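You operate a simulated robot arm through the tools that you are given. There is no shell and no other tool.

You run a simulated robot arm. Do the job below in one go: nothing can be reset, and whatever is moved stays where it is left.

Task
Gauge both bowls on the steel plate and clamp the shallower one in the hollow block.
Fine: put the depth gauge back on its stand; the other bowl stays in its place on the plate. Set down upright: depth gauge.

It is judged by the outcome, as a careful person would: the job done as asked, and still so three seconds after it is handed in. It fails if anything else is knocked over, pushed out of place, dropped, spilled or broken.

Robot
A 6-joint arm with a four-finger gripper, fixed in place. Base frame: the origin is at the foot of the arm, x ahead of it, y to its left, z up; the work surface is at about z = 880. Lengths are in mm, angles in degrees, forces in N, time in s.
Its first joint turns from -166.0 to 166.0 degrees. Payload 3.43 kg.
Tool frame: the origin (TCP) lies between the finger pads and is the grasp point; the fingertips stand 30 mm ahead of it; z points along the fingers, y is the line along which they close. The gripper opens to 120 mm. The gripper's body begins 85 mm behind the TCP.
Orientation is told as [roll, pitch, yaw] about the base's x, y, z axes, in that order, counted from this pose: with the fingers straight down and closing along the base's y, the tool's x points along the base's -x, its y along +y and its z along -z.

Tools
- The arm moves only by the tool send_rows. Its argument "plan" is a list of rows, each a list of 7 numbers: the shift along the tool's x, y, z in mm, then the turn, a rotation vector about the tool's x, y, z in rad, then the finger opening in mm, from 0 to 120. In form: [[tx, ty, tz, wx, wy, wz, fingers], ...]. A call has 1 to 20 rows; each row shifts and turns the commanded pose from where the row before left it, along the tool's axes as they then stand. A row lasts 0.2 s, in which the tool goes at most 50 mm and 8.6 degrees; a call with a longer step from one row to the next is refused whole, and so is a gripper value outside its range. A pose out of reach is approached as far as the arm can. The call stops where the force on the tool passes 40 N (or 10 N more than at its start, if that is more) or the arm is blocked; 0.2 s more then pass. The fingers move at their own pace and stop on an object; they squeeze with about 25 N. The grip force told is the motor's: it shows also when the fingers shut on nothing. Time passes only in rows, and 0.2 s behind the last, so rows that do not move let the fingers close. The reply holds the time, the measured pose of the TCP, the force on the tool along the base axes, the opening and the grip force, in the units named above and with some noise, with the torque about the TCP (base axes, N m) and any sound that the robot's microphone picked up.
- Cameras (640 x 400 px; columns grow to the right, rows downward): "scene" is fixed at [230.9, 642.3, 1620.1]; the picture's right is [-0.76, -0.65, 0.00], its down [-0.41, 0.47, -0.78] and it looks along [0.51, -0.59, -0.63] (base axes); focal length 343 px, centre (320, 200). "wrist" rides on the gripper at [71, -17, -121] in the tool frame; the picture's right is [0.23, 0.97, 0.00], its down [-0.81, 0.19, -0.55] and it looks along [-0.54, 0.13, 0.83] (tool axes); focal length 275 px, centre (320, 200). There is no depth. A picture from a camera that has moved, and an enlarged one, comes with that camera's place and axes in the base frame and with its lens. The place of the scene camera against the robot may be out by one fixed shift of up to 18 mm in any direction.
- snapshot(camera): a new picture of that camera. It takes no simulated time.
- zoom(camera, box): a new picture of the part [left, top, right, bottom] of that camera's present view, enlarged. It takes no simulated time.
- sign_off(): hands the job in; it is judged then, once.

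Places have to be worked out from the pictures, the camera data and where the tool is seen. Open the gripper and draw the arm clear of the work before you hand the job in, unless the task says otherwise.

The tools are called after ">>>" as a command line: name --pt "numbers of a row" for each row, then --argument value for the rest, lists and objects as JSON in quotes. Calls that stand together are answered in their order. send_rows: Moves the arm, as the interface text tells. Its arguments: {"type":"object","properties":{"plan":{"type":"array","items":{"type":"array","items":{"type":"number"}}}},"required":["plan"]} The other tools are called the same way: snapshot (camera) takes a picture; zoom (camera, box) takes an enlarged picture of a part of a camera's view; sign_off () hands the job in.

At the start:

```text
t: 0.0
eef_pos: [444.5, 122.1, 1199.0]
ee_rot: [0.2, 0.1, 0.0]
ft_force: [-0.1, -0.4, 0.6]
ft_torque: [-0.01, -0.01, 0.0]
finger_gap: 120.0
finger_force: 0.1
```

scene: 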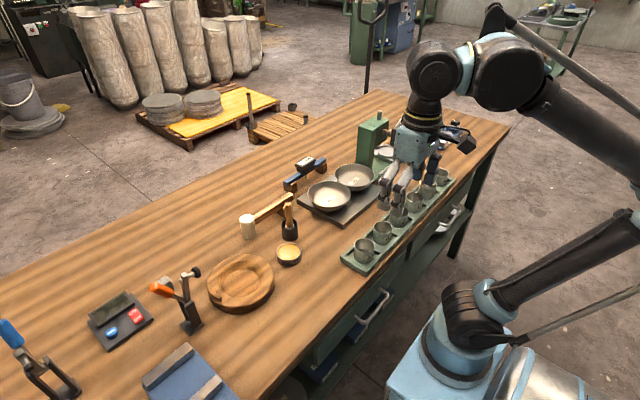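
wrist: 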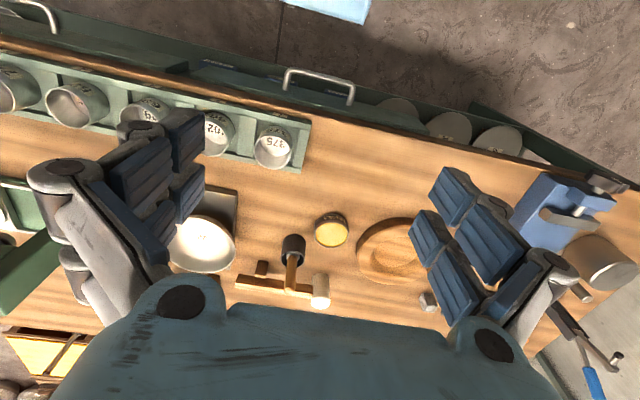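

The first pictures show a bench with two bowls on a steel plate, a hollowed wooden block, a toggle clamp and several tools. I zoom in on the parts to identify them.

>>> zoom --camera "scene" --box '[280, 80, 480, 205]'

>>> zoom --camera "scene" --box '[140, 200, 320, 340]'

>>> zoom --camera "scene" --box '[0, 260, 240, 400]'

>>> zoom --camera "scene" --box '[220, 140, 400, 280]'

```text
3.20 times, centred on (380, 142) of scene
camera zoom: at [230.9, 642.3, 1620.1], right [-0.76, -0.65, 0.0], down [-0.41, 0.47, -0.78], along [0.51, -0.59, -0.63], focal length 1096 px, centre (128, 384)
```

zoom: 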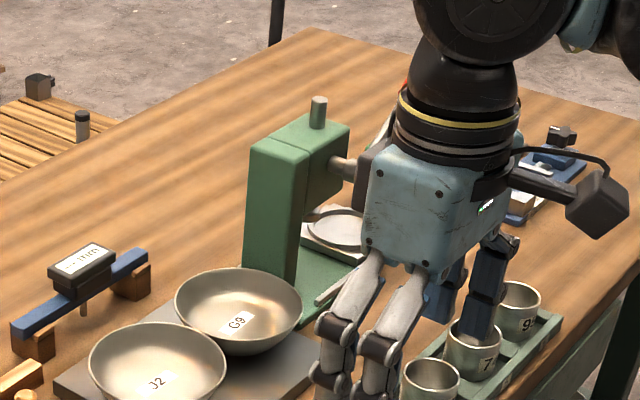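

```text
2.86 times, centred on (230, 270) of scene
camera zoom: at [230.9, 642.3, 1620.1], right [-0.76, -0.65, 0.0], down [-0.41, 0.47, -0.78], along [0.51, -0.59, -0.63], focal length 979 px, centre (577, 0)
```

zoom: 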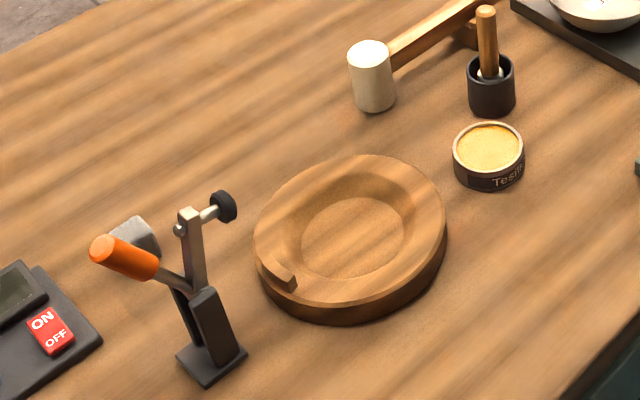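

```text
2.67 times, centred on (120, 330) of scene
camera zoom: at [230.9, 642.3, 1620.1], right [-0.76, -0.65, 0.0], down [-0.41, 0.47, -0.78], along [0.51, -0.59, -0.63], focal length 914 px, centre (853, -147)
```

zoom: 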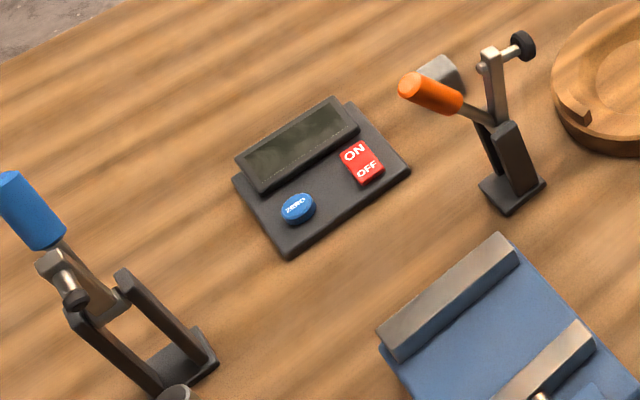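

```text
2.86 times, centred on (310, 210) of scene
camera zoom: at [230.9, 642.3, 1620.1], right [-0.76, -0.65, 0.0], down [-0.41, 0.47, -0.78], along [0.51, -0.59, -0.63], focal length 979 px, centre (349, 171)
```

zoom: 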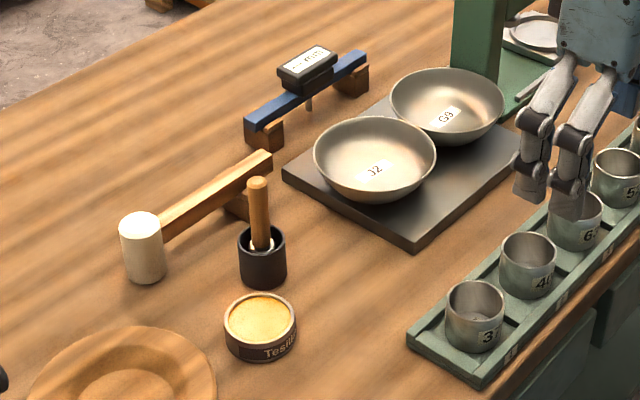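

The gauge seems to be the blue beam with a black readout lying on two wooden rests, and the hollow block has an orange-handled toggle clamp beside it. I zoom into the wrist view for more detail.

>>> zoom --camera "wrist" --box '[150, 180, 350, 320]'

>>> zoom --camera "wrist" --box '[300, 180, 640, 400]'

>>> zoom --camera "scene" --box '[275, 145, 355, 200]'

>>> zoom --camera "scene" --box '[140, 250, 240, 350]'

```text
2.86 times, centred on (250, 250) of wrist
camera zoom: at [374.0, 104.9, 1319.4], right [-0.23, 0.97, 0.0], down [0.81, 0.19, 0.55], along [0.54, 0.13, -0.83], focal length 786 px, centre (520, 57)
```

zoom: 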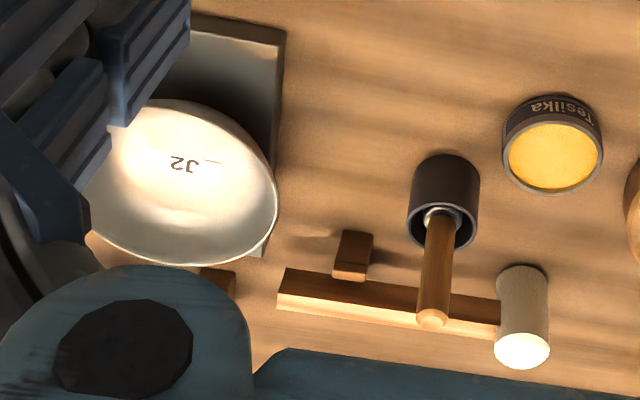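

```text
1.82 times, centred on (470, 290) of wrist
camera zoom: at [374.0, 104.9, 1319.4], right [-0.23, 0.97, 0.0], down [0.81, 0.19, 0.55], along [0.54, 0.13, -0.83], focal length 500 px, centre (47, 36)
```

zoom: 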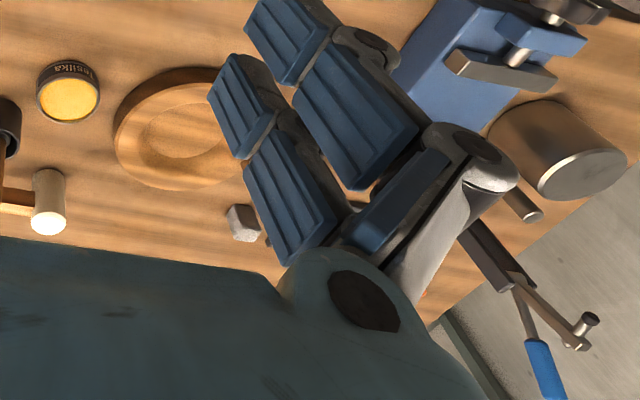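

```text
7.27 times, centred on (315, 172) of scene
camera zoom: at [230.9, 642.3, 1620.1], right [-0.76, -0.65, 0.0], down [-0.41, 0.47, -0.78], along [0.51, -0.59, -0.63], focal length 2492 px, centre (356, 400)
```

zoom: 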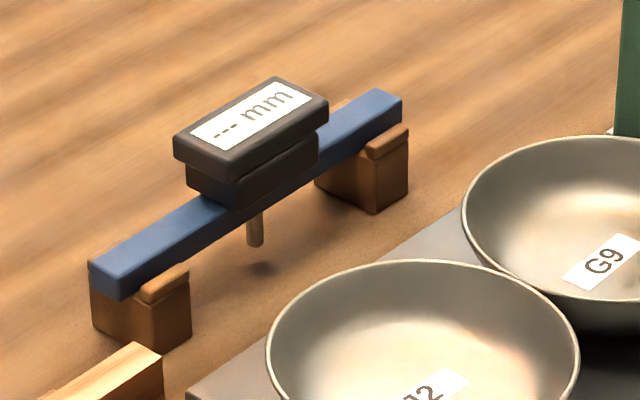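

```text
4.00 times, centred on (190, 300) of scene
camera zoom: at [230.9, 642.3, 1620.1], right [-0.76, -0.65, 0.0], down [-0.41, 0.47, -0.78], along [0.51, -0.59, -0.63], focal length 1370 px, centre (840, -200)
```

zoom: 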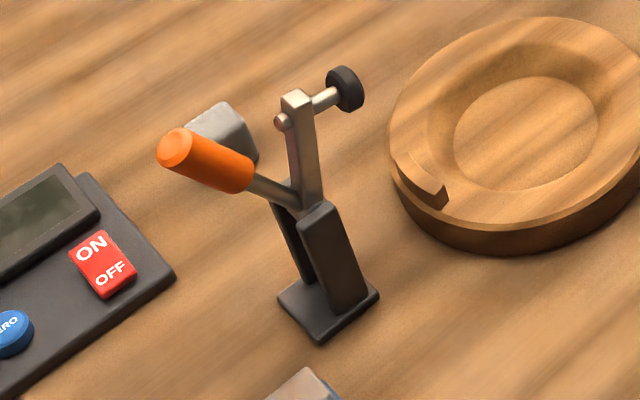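

I judge the bowls to be near x≈790, y≈-55 (J2) and y≈-195 (G9), the gauge near x≈940, y≈-95, and the block near (729, 354). I move the wrist camera at a safe height to see the gauge and bowls better.

>>> send_rows --pt "-26 -37 0 0 0 0 120" --pt "-26 -37 0 0 0 0 120" --pt "-26 -37 0 0 0 0 120" --pt "-26 -37 0 0 0 0 120" --pt "-26 -37 0 0 0 0 120" --pt "-26 -37 0 0 0 0 120" --pt "0 0 0 0 0 0 120"

>>> snapshot --camera "wrist"

>>> snapshot --camera "scene"

```text
t: 1.6
eef_pos: [587.1, -101.0, 1203.8]
ee_rot: [0.2, -0.7, 0.0]
ft_force: [-1.3, 0.2, -0.2]
ft_torque: [0.03, 0.01, 0.02]
finger_gap: 119.9
finger_force: 0.1
```

```text
taken
camera wrist: at [514.8, -117.2, 1323.5], right [-0.23, 0.97, 0.0], down [0.8, 0.19, 0.56], along [0.55, 0.13, -0.83], focal length 275 px, centre (320, 200)
```

wrist: 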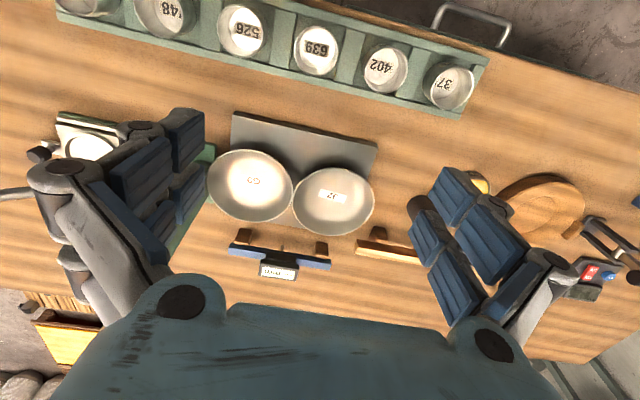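

```text
taken
```

scene: 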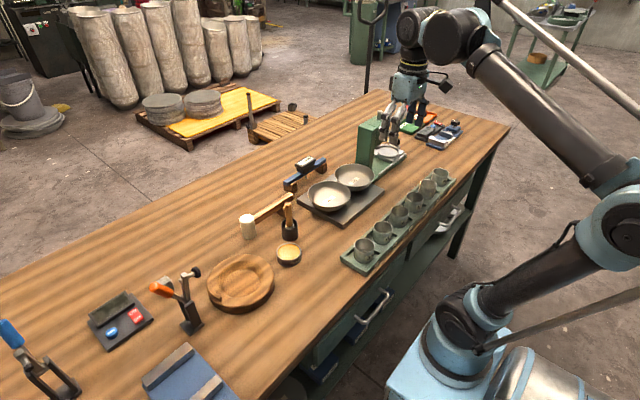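

The arm may still be settling (x reads 587 against a commanded 600), so I hold for a moment and zoom on the gauge and the bowls.

>>> send_rows --pt "0 0 0 0 0 0 120" --pt "0 0 0 0 0 0 120" --pt "0 0 0 0 0 0 120"

>>> zoom --camera "wrist" --box '[195, 100, 435, 290]'

>>> zoom --camera "wrist" --box '[210, 220, 350, 290]'

```text
t: 2.4
eef_pos: [587.6, -99.7, 1203.8]
ee_rot: [0.3, -0.6, 0.1]
ft_force: [-1.6, 0.0, 0.2]
ft_torque: [-0.01, 0.02, 0.01]
finger_gap: 120.1
finger_force: 0.1
```

```text
2.11 times, centred on (315, 195) of wrist
camera zoom: at [514.8, -116.7, 1323.6], right [-0.23, 0.97, 0.0], down [0.8, 0.19, 0.56], along [0.55, 0.13, -0.83], focal length 580 px, centre (330, 210)
```

zoom: 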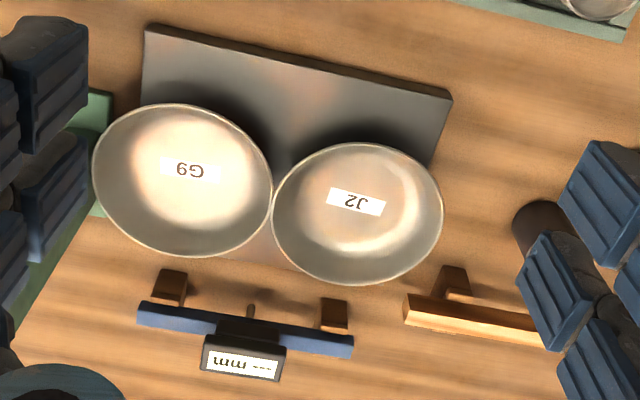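

```text
4.57 times, centred on (280, 255) of wrist
camera zoom: at [514.8, -116.7, 1323.6], right [-0.23, 0.97, 0.0], down [0.8, 0.19, 0.56], along [0.55, 0.13, -0.83], focal length 1258 px, centre (503, -51)
```

zoom: 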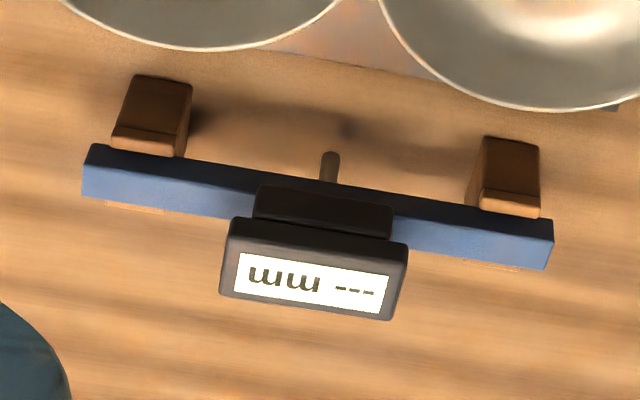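

There is a steady offset of about 13 mm in x between command and measurement, so I will correct by the readings. The gauge beam is about 210 mm long, centred near (938, -99). I move closer for a second view to triangulate.

>>> send_rows --pt "-40 0 20 0 0 0 120" --pt "-40 0 20 0 0 0 120" --pt "-40 0 20 0 0 0 120" --pt "-30 0 20 0 0 0 120" --pt "0 0 0 0 0 0 120" --pt "0 0 0 0 0 0 120"

>>> snapshot --camera "wrist"

>>> zoom --camera "wrist" --box '[200, 90, 440, 240]'

>>> zoom --camera "wrist" --box '[200, 210, 360, 310]'

```text
t: 3.8
eef_pos: [738.1, -99.0, 1125.3]
ee_rot: [0.1, -0.6, 0.0]
ft_force: [-0.4, -0.4, 0.3]
ft_torque: [0.01, -0.01, -0.01]
finger_gap: 120.0
finger_force: 0.0
```

```text
taken
camera wrist: at [666.2, -117.0, 1245.3], right [-0.23, 0.97, 0.0], down [0.8, 0.19, 0.56], along [0.55, 0.13, -0.83], focal length 275 px, centre (320, 200)
```

wrist: 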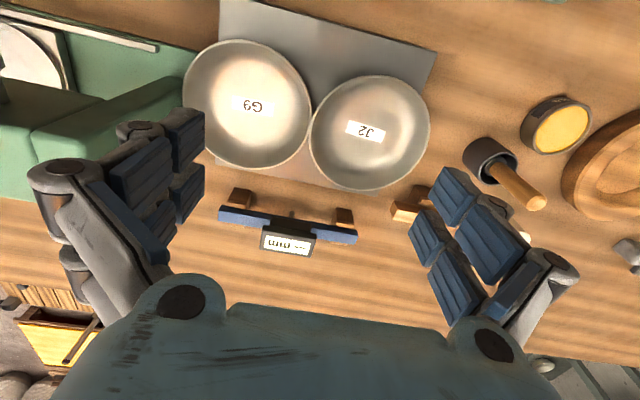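

```text
2.67 times, centred on (320, 165) of wrist
camera zoom: at [666.2, -117.0, 1245.3], right [-0.23, 0.97, 0.0], down [0.8, 0.19, 0.56], along [0.55, 0.13, -0.83], focal length 734 px, centre (320, 293)
```

zoom: 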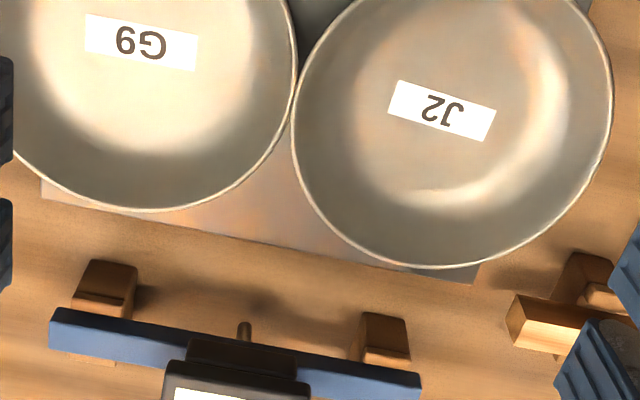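

```text
4.00 times, centred on (280, 260) of wrist
camera zoom: at [666.2, -117.0, 1245.3], right [-0.23, 0.97, 0.0], down [0.8, 0.19, 0.56], along [0.55, 0.13, -0.83], focal length 1101 px, centre (480, -40)
```

zoom: 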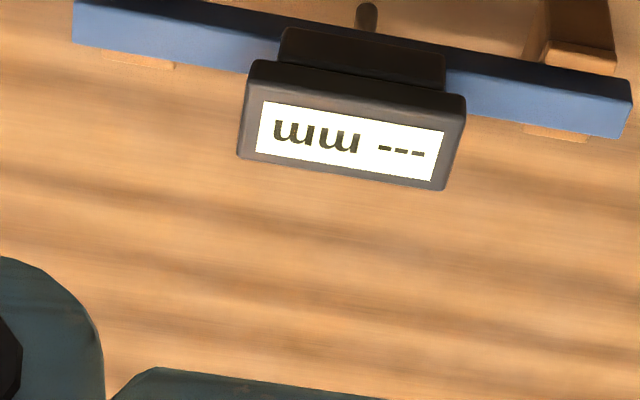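

The relative move tracked well, so only the first command held an offset. I turn the tool by -90° yaw (fingers then close along x, across the gauge head) and shift to view the gauge from its +y side.

>>> send_rows --pt "0 0 0 0 0 0.1428 120" --pt "0 0 0 0 0 0.1428 120" --pt "0 0 0 0 0 0.1428 120" --pt "0 0 0 0 0 0.1428 120" --pt "0 0 0 0 0 0.1428 120" --pt "0 0 0 0 0 0.1428 120" --pt "0 0 0 0 0 0.1428 120" --pt "0 0 0 0 0 0.1428 120" --pt "0 0 0 0 0 0.1428 120" --pt "0 0 0 0 0 0.1428 120" --pt "0 0 0 0 0 0.1428 120" --pt "24 30 5 0 0 0 120" --pt "24 30 5 0 0 0 120" --pt "24 30 5 0 0 0 120" --pt "24 30 5 0 0 0 120" --pt "24 30 5 0 0 0 120" --pt "0 0 0 0 0 0 120" --pt "0 0 0 0 0 0 120"

>>> snapshot --camera "wrist"

>>> snapshot --camera "scene"

```text
t: 7.6
eef_pos: [886.3, 19.2, 1104.5]
ee_rot: [0.7, 0.2, -90.1]
ft_force: [0.0, -0.3, -0.2]
ft_torque: [0.0, -0.01, -0.02]
finger_gap: 120.0
finger_force: 0.1
```

```text
taken
camera wrist: at [869.2, 91.3, 1224.2], right [0.97, 0.23, 0.01], down [0.19, -0.81, 0.55], along [0.14, -0.53, -0.83], focal length 275 px, centre (320, 200)
```

wrist: 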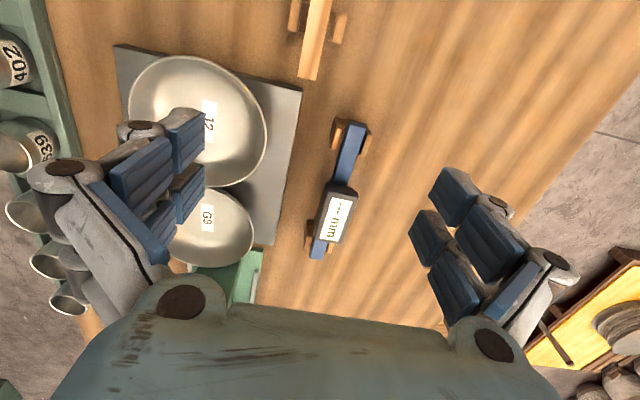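

```text
taken
```

scene: 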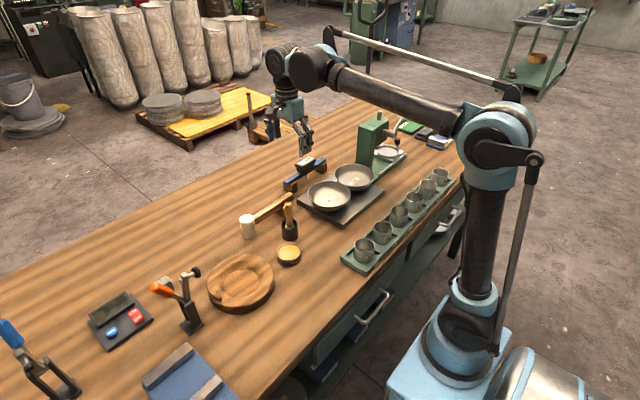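

The gauge is now well seen between the fingers. I zoom in on it and the J2 bowl for precise pixel positions.

>>> zoom --camera "wrist" --box '[270, 110, 400, 270]'

>>> zoom --camera "wrist" --box '[110, 40, 310, 200]'

>>> zoom --camera "scene" --box '[275, 145, 355, 200]'

```text
2.50 times, centred on (335, 190) of wrist
camera zoom: at [869.2, 91.3, 1224.2], right [0.97, 0.23, 0.01], down [0.19, -0.81, 0.55], along [0.14, -0.53, -0.83], focal length 688 px, centre (282, 225)
```

zoom: 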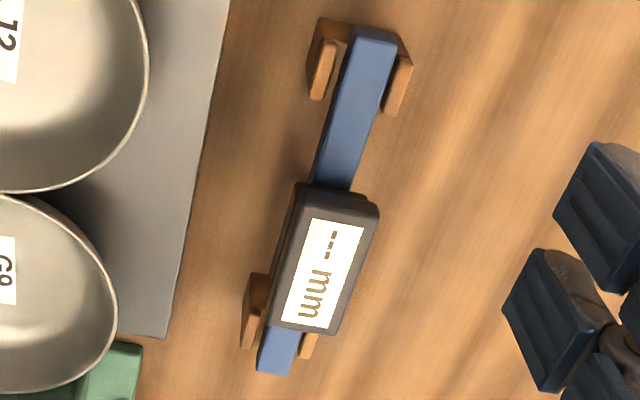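

```text
2.50 times, centred on (210, 120) of wrist
camera zoom: at [869.2, 91.3, 1224.2], right [0.97, 0.23, 0.01], down [0.19, -0.81, 0.55], along [0.14, -0.53, -0.83], focal length 688 px, centre (595, 400)
```

zoom: 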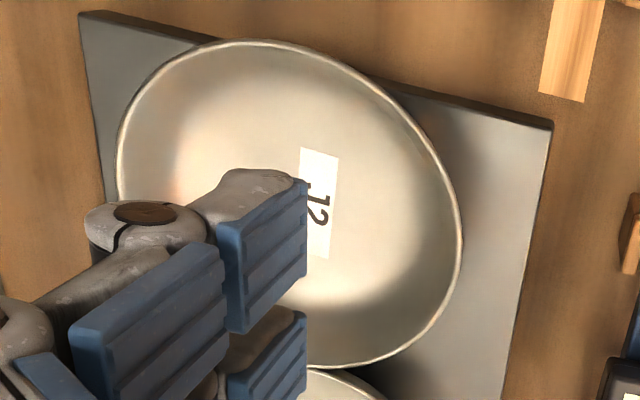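

```text
7.27 times, centred on (315, 172) of scene
camera zoom: at [230.9, 642.3, 1620.1], right [-0.76, -0.65, 0.0], down [-0.41, 0.47, -0.78], along [0.51, -0.59, -0.63], focal length 2492 px, centre (356, 400)
```

zoom: 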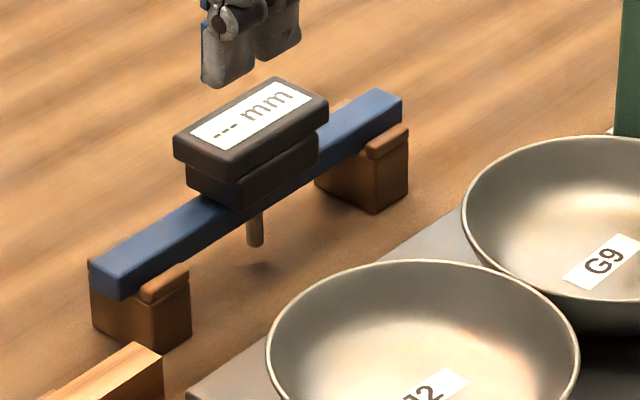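

Triangulating from three views: beam top z≈924, ends (939,-205) and (934,6), display top centre ≈(937,-98.5, 963), head ≈34 mm wide in x and the beam turned by about +1.4°. I move above the head, aligning yaw to -88.6° and levelling the small tilt.

>>> send_rows --pt "-29.4 12.7 23.6 0.0122 -0.0035 -0.026 100" --pt "-29.4 12.7 23.6 0 0 0 90" --pt "-29.4 12.7 23.6 0 0 0 90" --pt "-29.4 12.7 23.6 0 0 0 90" --pt "0 0 0 0 0 0 90" --pt "0 0 0 0 0 0 90"

>>> snapshot --camera "wrist"

>>> zoom --camera "scene" --box '[255, 110, 375, 210]'

```text
t: 9.0
eef_pos: [940.2, -96.7, 1009.5]
ee_rot: [0.0, 0.0, -88.4]
ft_force: [-0.2, 0.3, -0.1]
ft_torque: [0.01, 0.0, 0.01]
finger_gap: 90.0
finger_force: 0.1
```

```text
taken
camera wrist: at [921.9, -24.8, 1129.6], right [0.97, 0.26, 0.0], down [0.21, -0.81, 0.55], along [0.14, -0.53, -0.83], focal length 275 px, centre (320, 200)
```

wrist: 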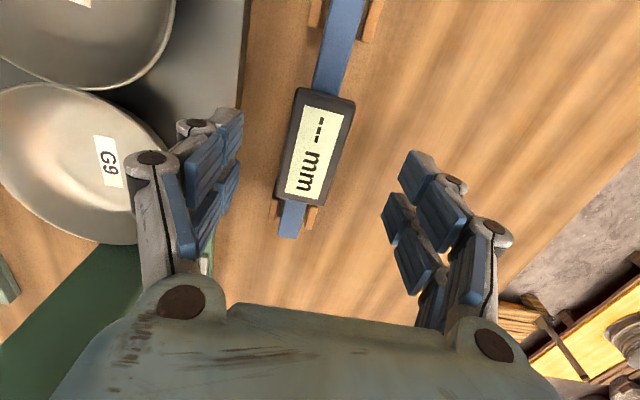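

```text
4.00 times, centred on (315, 160) of scene
camera zoom: at [230.9, 642.3, 1620.1], right [-0.76, -0.65, 0.0], down [-0.41, 0.47, -0.78], along [0.51, -0.59, -0.63], focal length 1370 px, centre (340, 360)
```

zoom: 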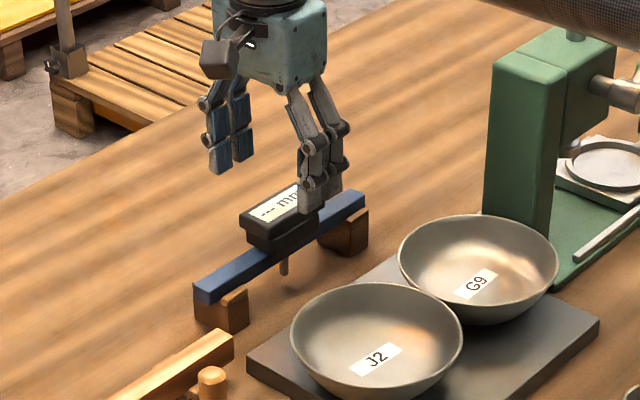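

Cross-check from this view gives the display centre at (937, -97.5), so I shift about -3 mm in x and descend to TCP z≈952 with the fingers at 70 mm, watching force.

>>> send_rows --pt "-1 -3.2 10 0 0 0 80" --pt "0 0 16 0 0 0 70" --pt "0 0 16 0 0 0 70" --pt "0 0 15.5 0 0 0 70" --pt "0 0 0 0 0 0 70" --pt "0 0 0 0 0 0 70"

>>> snapshot --camera "wrist"

>>> zoom --camera "scene" --box '[265, 125, 355, 205]'

```text
t: 10.4
eef_pos: [937.5, -96.5, 951.2]
ee_rot: [0.0, -0.1, -88.6]
ft_force: [0.2, 0.4, -0.5]
ft_torque: [0.01, 0.02, 0.03]
finger_gap: 69.9
finger_force: 0.1
```

```text
taken
camera wrist: at [919.4, -25.4, 1071.9], right [0.97, 0.26, 0.0], down [0.21, -0.81, 0.55], along [0.14, -0.53, -0.83], focal length 275 px, centre (320, 200)
```

wrist: 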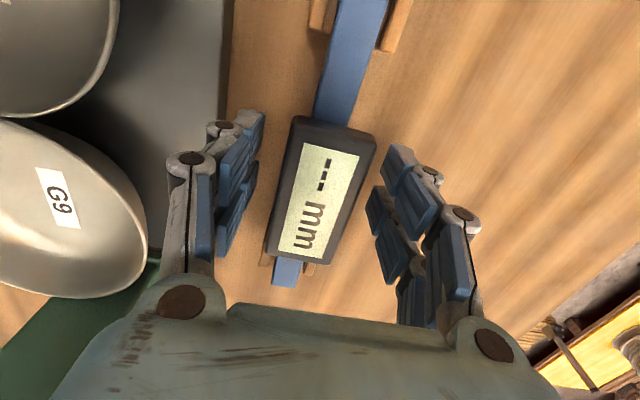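

```text
5.00 times, centred on (310, 165) of scene
camera zoom: at [230.9, 642.3, 1620.1], right [-0.76, -0.65, 0.0], down [-0.41, 0.47, -0.78], along [0.51, -0.59, -0.63], focal length 1713 px, centre (370, 375)
```

zoom: 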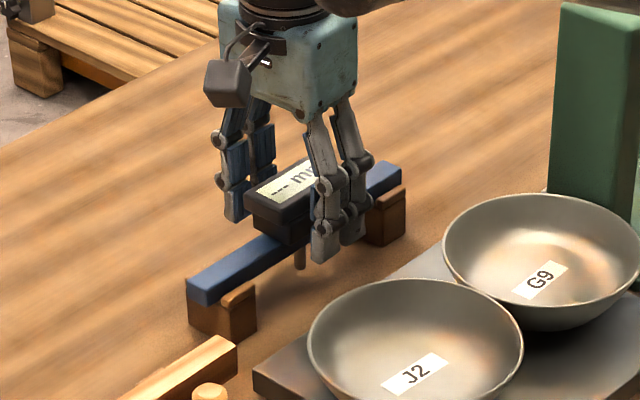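

The gauge head sits centred between the fingers with beam and rests clear of the fingertips. I close the fingers on the head.

>>> send_rows --pt "0 0 0 0 0 0 45" --pt "0 0 0 0 0 0 10" --pt "0 0 0 0 0 0 10" --pt "0 0 0 0 0 0 10"

>>> snapshot --camera "wrist"

>>> zoom --camera "scene" --box '[265, 125, 355, 205]'

```text
t: 11.4
eef_pos: [935.7, -96.8, 950.8]
ee_rot: [-0.1, 0.0, -88.5]
ft_force: [-4.4, 0.2, 1.2]
ft_torque: [-0.01, 0.06, -0.32]
finger_gap: 37.1
finger_force: 24.9
```

```text
taken
camera wrist: at [919.1, -25.3, 1072.1], right [0.97, 0.26, 0.0], down [0.21, -0.81, 0.55], along [0.14, -0.53, -0.83], focal length 275 px, centre (320, 200)
```

wrist: 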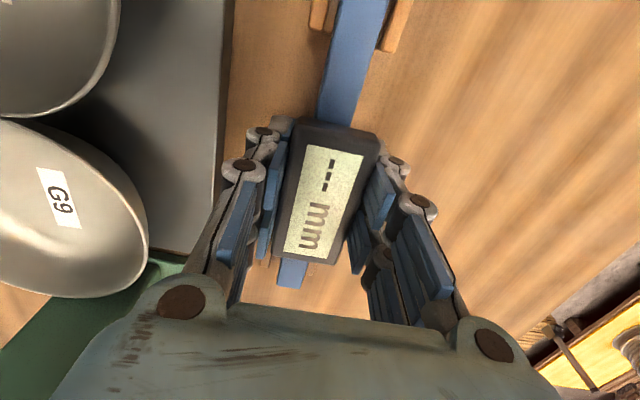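

```text
5.00 times, centred on (310, 165) of scene
camera zoom: at [230.9, 642.3, 1620.1], right [-0.76, -0.65, 0.0], down [-0.41, 0.47, -0.78], along [0.51, -0.59, -0.63], focal length 1713 px, centre (370, 375)
```

zoom: 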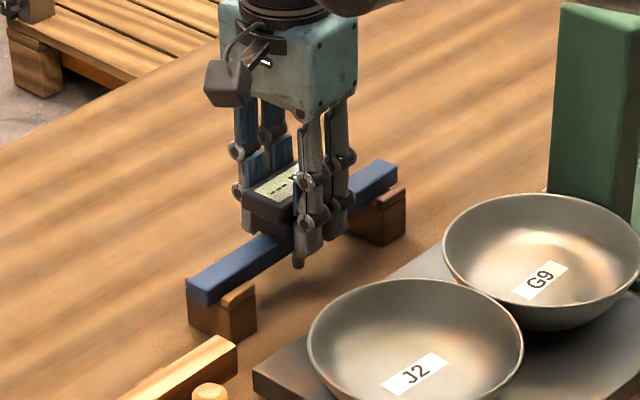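

Gripped with 37 mm gap and 25 N. I lift straight up 85 mm and check that the gauge comes along.

>>> send_rows --pt "0 0 -5 0 0 0 10" --pt "0 0 -15 0 0 0 10" --pt "0 0 -25 0 0 0 10" --pt "0 0 -25 0 0 0 10" --pt "0 0 -15 0 0 0 10" --pt "0 0 0 0 0 0 10"

>>> zoom --camera "scene" --box '[265, 105, 355, 185]'

>>> snapshot --camera "wrist"

```text
t: 12.8
eef_pos: [937.0, -96.9, 1036.2]
ee_rot: [-0.1, 0.0, -88.4]
ft_force: [0.0, -0.1, -2.5]
ft_torque: [-0.01, -0.01, -0.01]
finger_gap: 37.2
finger_force: 25.1
```

```text
5.00 times, centred on (310, 145) of scene
camera zoom: at [230.9, 642.3, 1620.1], right [-0.76, -0.65, 0.0], down [-0.41, 0.47, -0.78], along [0.51, -0.59, -0.63], focal length 1713 px, centre (370, 475)
```

zoom: 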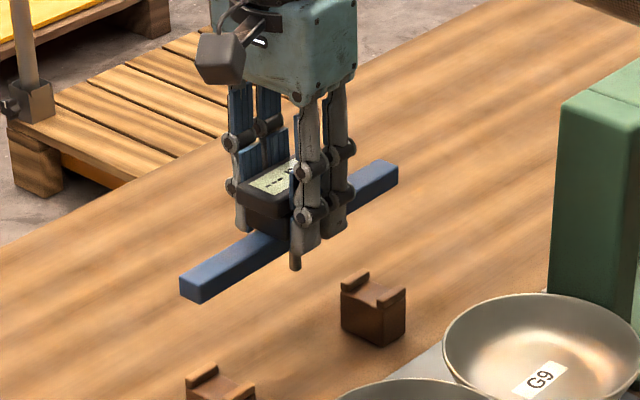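

```text
taken
camera wrist: at [918.9, -25.1, 1156.9], right [0.97, 0.26, 0.0], down [0.21, -0.81, 0.55], along [0.14, -0.53, -0.83], focal length 275 px, centre (320, 200)
```

wrist: 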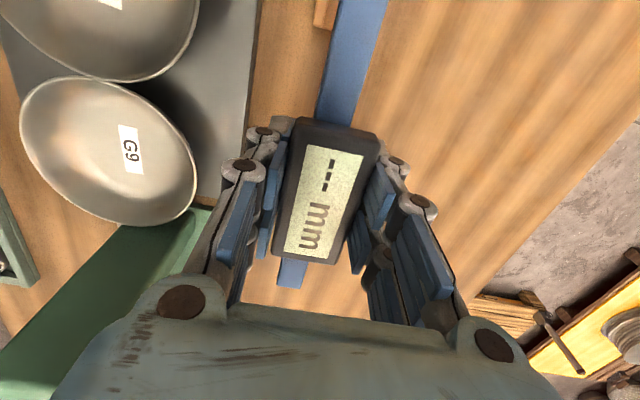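

The gauge (about 0.25 kg) hangs level in the grip. I carry it above bowl J2 (≈768, -31.5) and turn to yaw 0 so the beam lies along x, away from the neighbouring bowl.

>>> send_rows --pt "8 -20 0 0 0 0 10" --pt "15.4 -37 0 0 0 0 10" --pt "15.4 -37 0 0 0 0 10" --pt "15.4 -37 0 0 0 0 10" --pt "15.4 -36.3 0 0 0 0 10" --pt "0 0 0 0 0 -0.1404 10" --pt "0 0 0 0 0 -0.1404 10" --pt "0 0 0 0 0 -0.1404 10" --pt "0 0 0 0 0 -0.1404 10" --pt "0 0 0 0 0 -0.1404 10" --pt "0 0 0 0 0 -0.1404 10" --pt "0 0 0 0 0 -0.1404 10" --pt "0 0 0 0 0 -0.1404 10" --pt "0 0 0 0 0 -0.1404 10" --pt "0 0 0 0 0 -0.1404 10" --pt "0 0 0 0 0 -0.1404 10" --pt "0 0 0 0 0 0 10" --pt "0 0 0 0 0 0 10"

>>> snapshot --camera "wrist"

>>> zoom --camera "scene" --box '[270, 80, 430, 240]'

```text
t: 16.6
eef_pos: [768.7, -32.2, 1036.8]
ee_rot: [-0.1, 0.0, 0.0]
ft_force: [0.0, -0.1, -2.4]
ft_torque: [-0.01, 0.0, 0.0]
finger_gap: 37.3
finger_force: 25.1
```

```text
taken
camera wrist: at [697.7, -48.4, 1157.4], right [-0.23, 0.97, 0.0], down [0.81, 0.19, 0.55], along [0.54, 0.13, -0.83], focal length 275 px, centre (320, 200)
```

wrist: 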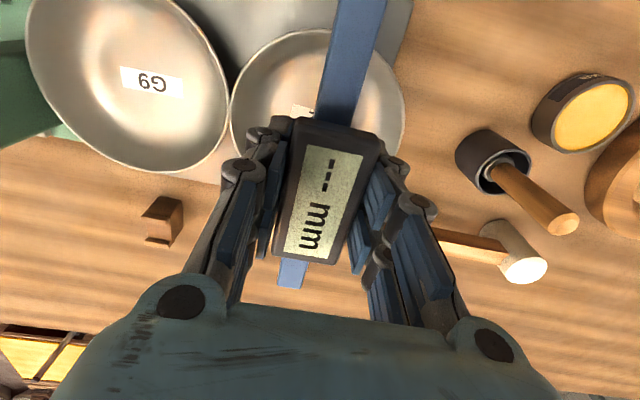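

```text
2.50 times, centred on (350, 160) of scene
camera zoom: at [230.9, 642.3, 1620.1], right [-0.76, -0.65, 0.0], down [-0.41, 0.47, -0.78], along [0.51, -0.59, -0.63], focal length 856 px, centre (245, 300)
```

zoom: 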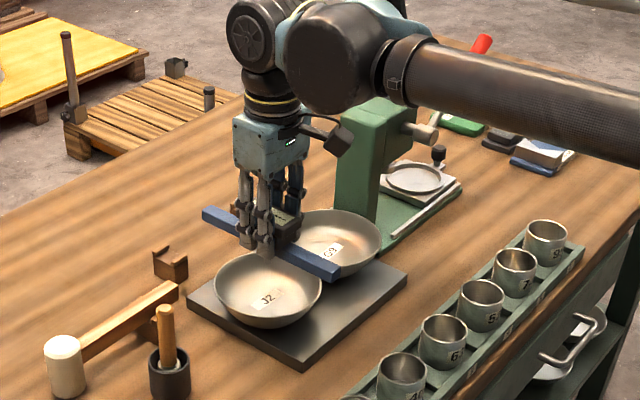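

The gauge is above J2. I zoom in on the wrist view to refine the J2 rim centre before lowering.

>>> zoom --camera "wrist" --box '[200, 0, 440, 150]'

>>> zoom --camera "scene" --box '[310, 150, 400, 220]'

```text
2.67 times, centred on (320, 75) of wrist
camera zoom: at [697.7, -48.4, 1157.4], right [-0.23, 0.97, 0.0], down [0.81, 0.19, 0.55], along [0.54, 0.13, -0.83], focal length 734 px, centre (320, 533)
```

zoom: 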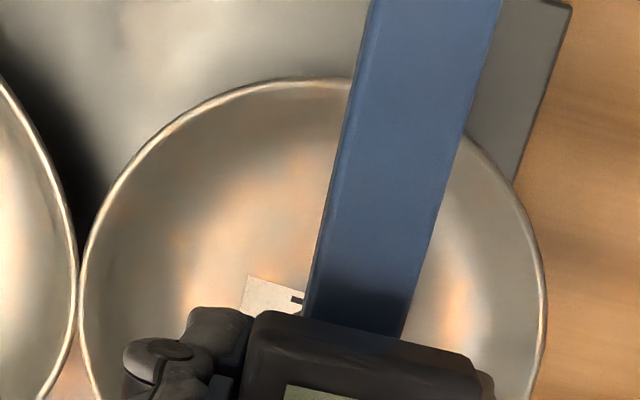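

```text
5.71 times, centred on (355, 185) of scene
camera zoom: at [230.9, 642.3, 1620.1], right [-0.76, -0.65, 0.0], down [-0.41, 0.47, -0.78], along [0.51, -0.59, -0.63], focal length 1958 px, centre (120, 286)
```

zoom: 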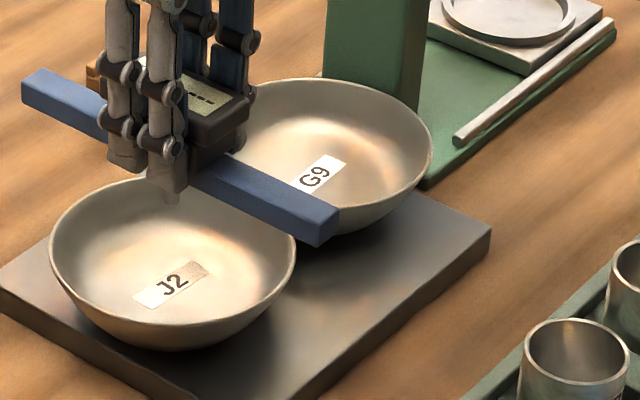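

Combined estimates put J2's rim centre at about (771.5, -33) with rim height ≈936. I centre the gauge and lower to TCP z≈984, just above expected beam contact (~976).

>>> send_rows --pt "-1.5 -0.8 10 0 0 0 10" --pt "0 0 20 0 0 0 10" --pt "0 0 15 0 0 0 10" --pt "0 0 8 0 0 0 10" --pt "0 0 0 0 0 0 10" --pt "0 0 0 0 0 0 10"

>>> zoom --camera "scene" --box '[300, 140, 400, 220]'

>>> snapshot --camera "wrist"

```text
t: 18.0
eef_pos: [769.6, -33.5, 984.2]
ee_rot: [0.0, 0.1, 0.1]
ft_force: [-0.4, -0.4, -3.3]
ft_torque: [0.0, 0.05, -0.02]
finger_gap: 37.2
finger_force: 25.1
```

```text
5.00 times, centred on (350, 180) of scene
camera zoom: at [230.9, 642.3, 1620.1], right [-0.76, -0.65, 0.0], down [-0.41, 0.47, -0.78], along [0.51, -0.59, -0.63], focal length 1713 px, centre (170, 300)
```

zoom: 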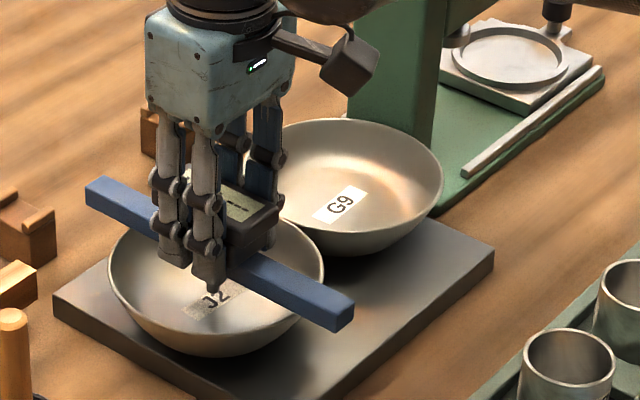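

```text
taken
camera wrist: at [699.2, -49.0, 1104.5], right [-0.23, 0.97, 0.0], down [0.81, 0.19, 0.55], along [0.54, 0.13, -0.83], focal length 275 px, centre (320, 200)
```

wrist: 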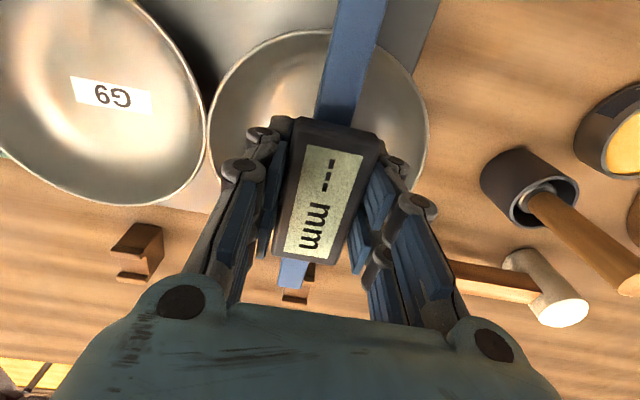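

No contact yet. I lower gently in 1.5 mm steps toward the rim and check force.

>>> send_rows --pt "0 0 1.5 0 0 0 10" --pt "0 0 1.5 0 0 0 10" --pt "0 0 1.5 0 0 0 10" --pt "0 0 1.5 0 0 0 10" --pt "0 0 0 0 0 0 10"

>>> zoom --camera "scene" --box '[300, 150, 380, 220]'

```text
t: 19.2
eef_pos: [768.8, -33.0, 977.6]
ee_rot: [0.0, 0.1, 0.0]
ft_force: [0.6, -0.6, -0.1]
ft_torque: [0.01, -0.1, -0.03]
finger_gap: 37.4
finger_force: 25.7
```

```text
5.71 times, centred on (340, 185) of scene
camera zoom: at [230.9, 642.3, 1620.1], right [-0.76, -0.65, 0.0], down [-0.41, 0.47, -0.78], along [0.51, -0.59, -0.63], focal length 1958 px, centre (206, 286)
```

zoom: 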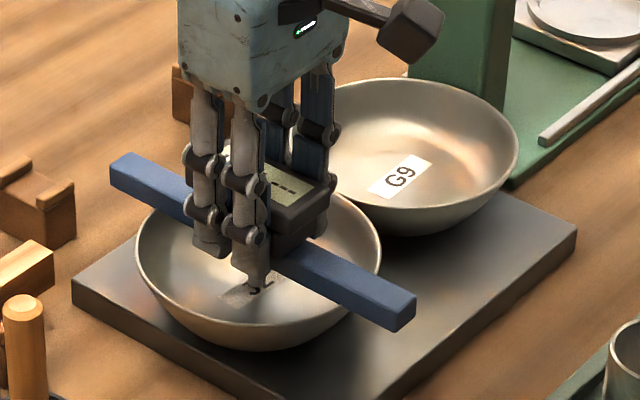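

Contact is beginning (vertical load dropped from -2.5 to -0.1 N at z≈977.6). I lower another 1.5 mm slowly to seat the beam on the rim.

>>> send_rows --pt "0 0 0.8 0 0 0 10" --pt "0 0 0.7 0 0 0 10" --pt "0 0 0 0 0 0 10" --pt "0 0 0 0 0 0 10"

>>> zoom --camera "scene" --box '[300, 150, 380, 220]'

>>> snapshot --camera "wrist"

```text
t: 20.2
eef_pos: [768.9, -32.6, 976.0]
ee_rot: [0.0, 0.0, 0.0]
ft_force: [4.6, -2.5, 24.1]
ft_torque: [-0.06, -0.1, -0.04]
finger_gap: 37.4
finger_force: 24.9
```

```text
5.71 times, centred on (340, 185) of scene
camera zoom: at [230.9, 642.3, 1620.1], right [-0.76, -0.65, 0.0], down [-0.41, 0.47, -0.78], along [0.51, -0.59, -0.63], focal length 1958 px, centre (206, 286)
```

zoom: 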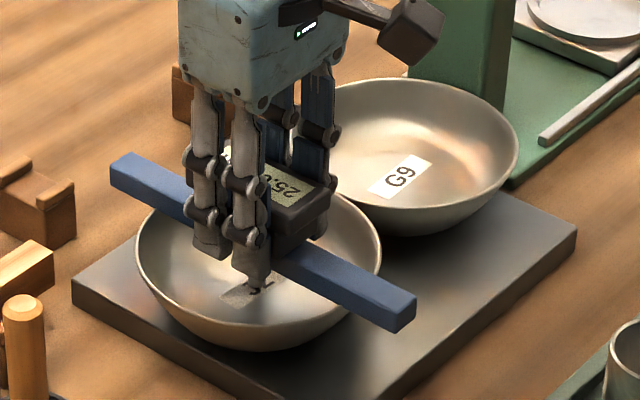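

```text
taken
camera wrist: at [698.4, -49.1, 1097.4], right [-0.23, 0.97, 0.0], down [0.81, 0.19, 0.55], along [0.54, 0.13, -0.83], focal length 275 px, centre (320, 200)
```

wrist: 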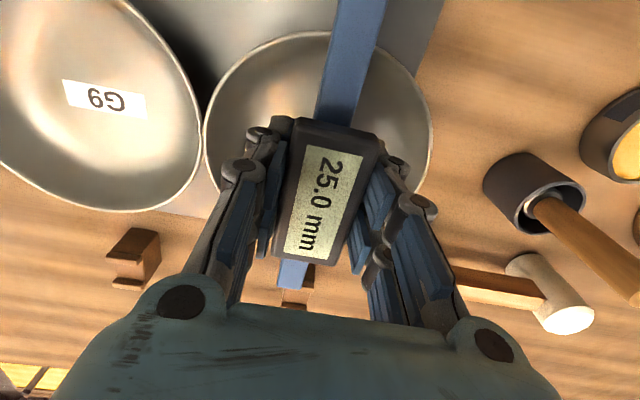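

The display now reads about 25.0 mm while seated. I zoom in on it, and ease the downward pressure slightly to confirm the reading.

>>> zoom --camera "wrist" --box '[270, 110, 390, 270]'

>>> send_rows --pt "0 0 -0.7 0 0 0 10" --pt "0 0 0 0 0 0 10" --pt "0 0 0 0 0 0 10"

>>> zoom --camera "wrist" --box '[270, 110, 390, 270]'

```text
2.50 times, centred on (330, 190) of wrist
camera zoom: at [698.4, -49.1, 1097.4], right [-0.23, 0.97, 0.0], down [0.81, 0.19, 0.55], along [0.54, 0.13, -0.83], focal length 688 px, centre (295, 225)
```

zoom: 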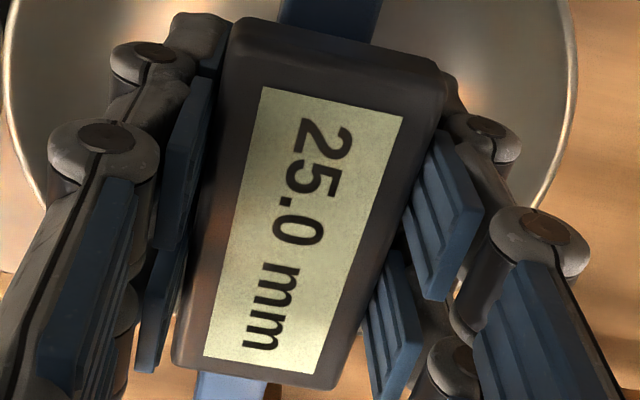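

```text
t: 21.0
eef_pos: [769.2, -33.2, 977.7]
ee_rot: [0.0, 0.1, -0.1]
ft_force: [-0.3, 0.3, 8.4]
ft_torque: [0.02, 0.09, -0.03]
finger_gap: 37.4
finger_force: 25.0
```

```text
2.50 times, centred on (330, 190) of wrist
camera zoom: at [698.5, -49.1, 1097.5], right [-0.23, 0.97, 0.0], down [0.81, 0.19, 0.55], along [0.54, 0.13, -0.83], focal length 688 px, centre (295, 225)
```

zoom: 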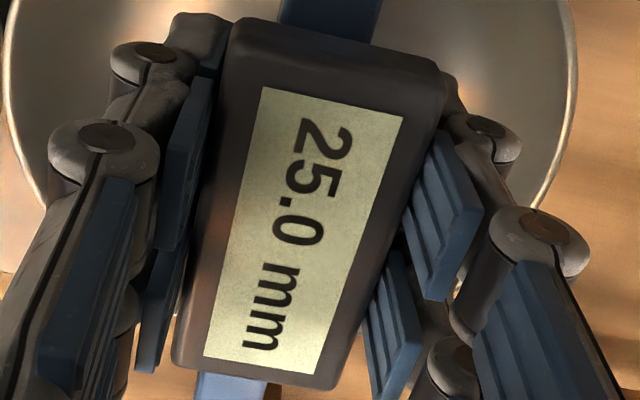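

J2 reads 25.0 mm. I lift the gauge 55 mm straight off and carry it over to G9 (≈769, -175).

>>> send_rows --pt "0 0 -5 0 0 0 10" --pt "0 0 -20 0 0 0 10" --pt "0 0 -30 0 0 0 10" --pt "0 -20 0 0 0 0 10" --pt "0 -40 0 0 0 0 10" --pt "0 -40 0 0 0 0 10" --pt "0 -32 0 0 0 0 10" --pt "0 -10 0 0 0 0 10" --pt "0 0 0 0 0 0 10" --pt "0 0 0 0 0 0 10"

>>> snapshot --camera "wrist"

>>> zoom --camera "wrist" --box '[200, 0, 440, 150]'

>>> zoom --camera "scene" --box '[290, 110, 410, 220]'

```text
t: 23.2
eef_pos: [769.0, -174.5, 1031.3]
ee_rot: [0.0, 0.1, 0.0]
ft_force: [-0.4, 0.1, -2.1]
ft_torque: [-0.01, 0.02, 0.02]
finger_gap: 37.2
finger_force: 25.5
```

```text
taken
camera wrist: at [699.0, -190.8, 1152.9], right [-0.23, 0.97, 0.0], down [0.81, 0.19, 0.55], along [0.54, 0.13, -0.83], focal length 275 px, centre (320, 200)
```

wrist: 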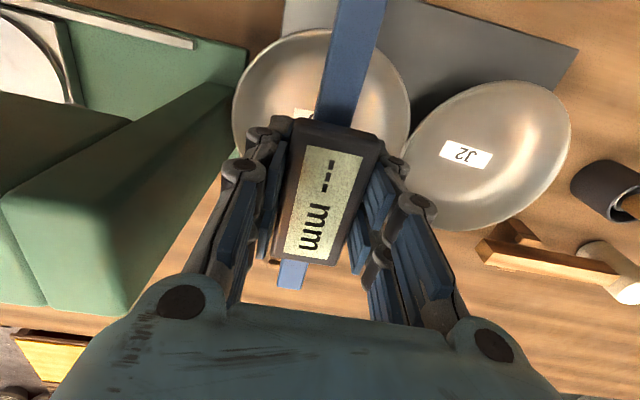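

```text
2.67 times, centred on (320, 75) of wrist
camera zoom: at [699.0, -190.8, 1152.9], right [-0.23, 0.97, 0.0], down [0.81, 0.19, 0.55], along [0.54, 0.13, -0.83], focal length 734 px, centre (320, 533)
```

zoom: 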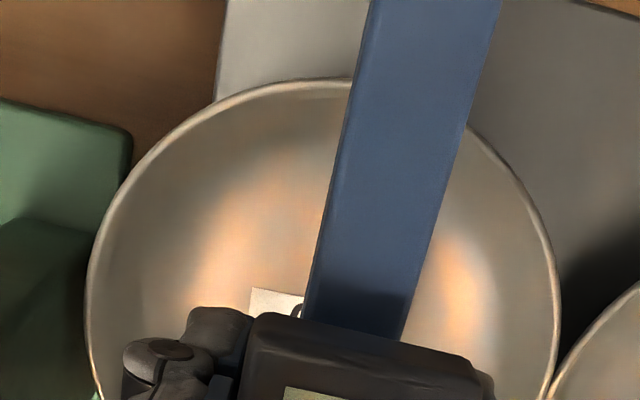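

```text
3.64 times, centred on (350, 165) of scene
camera zoom: at [230.9, 642.3, 1620.1], right [-0.76, -0.65, 0.0], down [-0.41, 0.47, -0.78], along [0.51, -0.59, -0.63], focal length 1246 px, centre (211, 327)
```

zoom: 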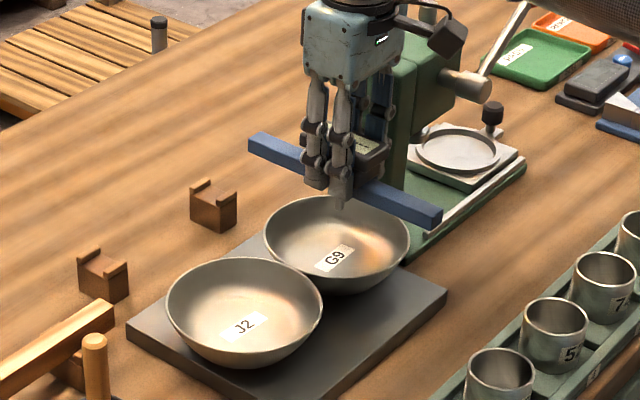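

Compared with the J2 view, G9's centre is about (771, -172.5) with a nearly equal rim. I nudge +2 mm in y and lower to z≈983.

>>> send_rows --pt "-0.8 2 10 0 0 0 10" --pt "0 0 20 0 0 0 10" --pt "0 0 12 0 0 0 10" --pt "0 0 6 0 0 0 10" --pt "0 0 0 0 0 0 10" --pt "0 0 0 0 0 0 10"

>>> zoom --camera "scene" --box '[310, 130, 410, 210]'

>>> snapshot --camera "wrist"

```text
t: 24.6
eef_pos: [769.5, -173.1, 984.2]
ee_rot: [0.0, 0.1, 0.1]
ft_force: [0.5, -0.3, -2.9]
ft_torque: [0.0, -0.01, 0.02]
finger_gap: 37.2
finger_force: 24.4
```

```text
5.00 times, centred on (360, 170) of scene
camera zoom: at [230.9, 642.3, 1620.1], right [-0.76, -0.65, 0.0], down [-0.41, 0.47, -0.78], along [0.51, -0.59, -0.63], focal length 1713 px, centre (120, 350)
```

zoom: 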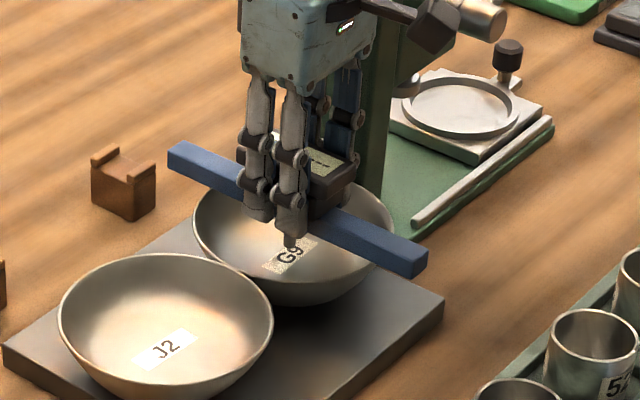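

```text
taken
camera wrist: at [699.5, -188.7, 1104.7], right [-0.23, 0.97, 0.0], down [0.81, 0.19, 0.55], along [0.54, 0.13, -0.83], focal length 275 px, centre (320, 200)
```

wrist: 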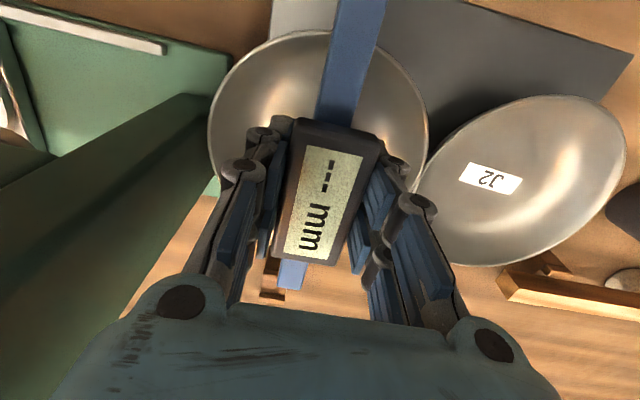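

Aligned over G9 with nothing touched. I lower in small steps to the rim.

>>> send_rows --pt "0 0 1.5 0 0 0 10" --pt "0 0 1.5 0 0 0 10" --pt "0 0 1.5 0 0 0 10" --pt "0 0 1.0 0 0 0 10" --pt "0 0 0.8 0 0 0 10" --pt "0 0 0 0 0 0 10"

>>> zoom --camera "wrist" --box '[270, 110, 390, 270]'

```text
t: 26.0
eef_pos: [769.8, -174.1, 978.9]
ee_rot: [0.0, 0.0, 0.0]
ft_force: [0.4, 0.1, -2.2]
ft_torque: [0.0, -0.04, -0.01]
finger_gap: 37.1
finger_force: 25.2
```

```text
2.50 times, centred on (330, 190) of wrist
camera zoom: at [699.8, -189.0, 1098.4], right [-0.23, 0.97, 0.0], down [0.81, 0.19, 0.55], along [0.54, 0.13, -0.83], focal length 688 px, centre (295, 225)
```

zoom: 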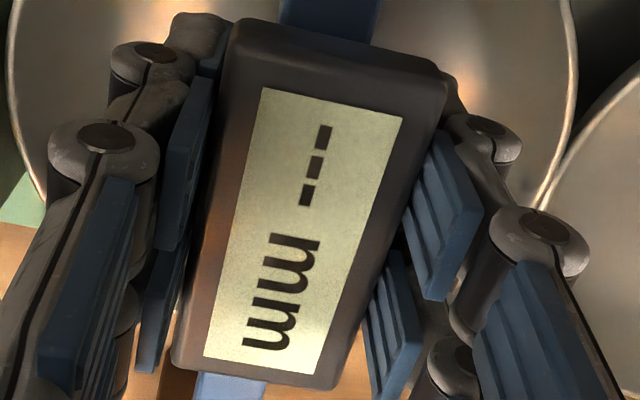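

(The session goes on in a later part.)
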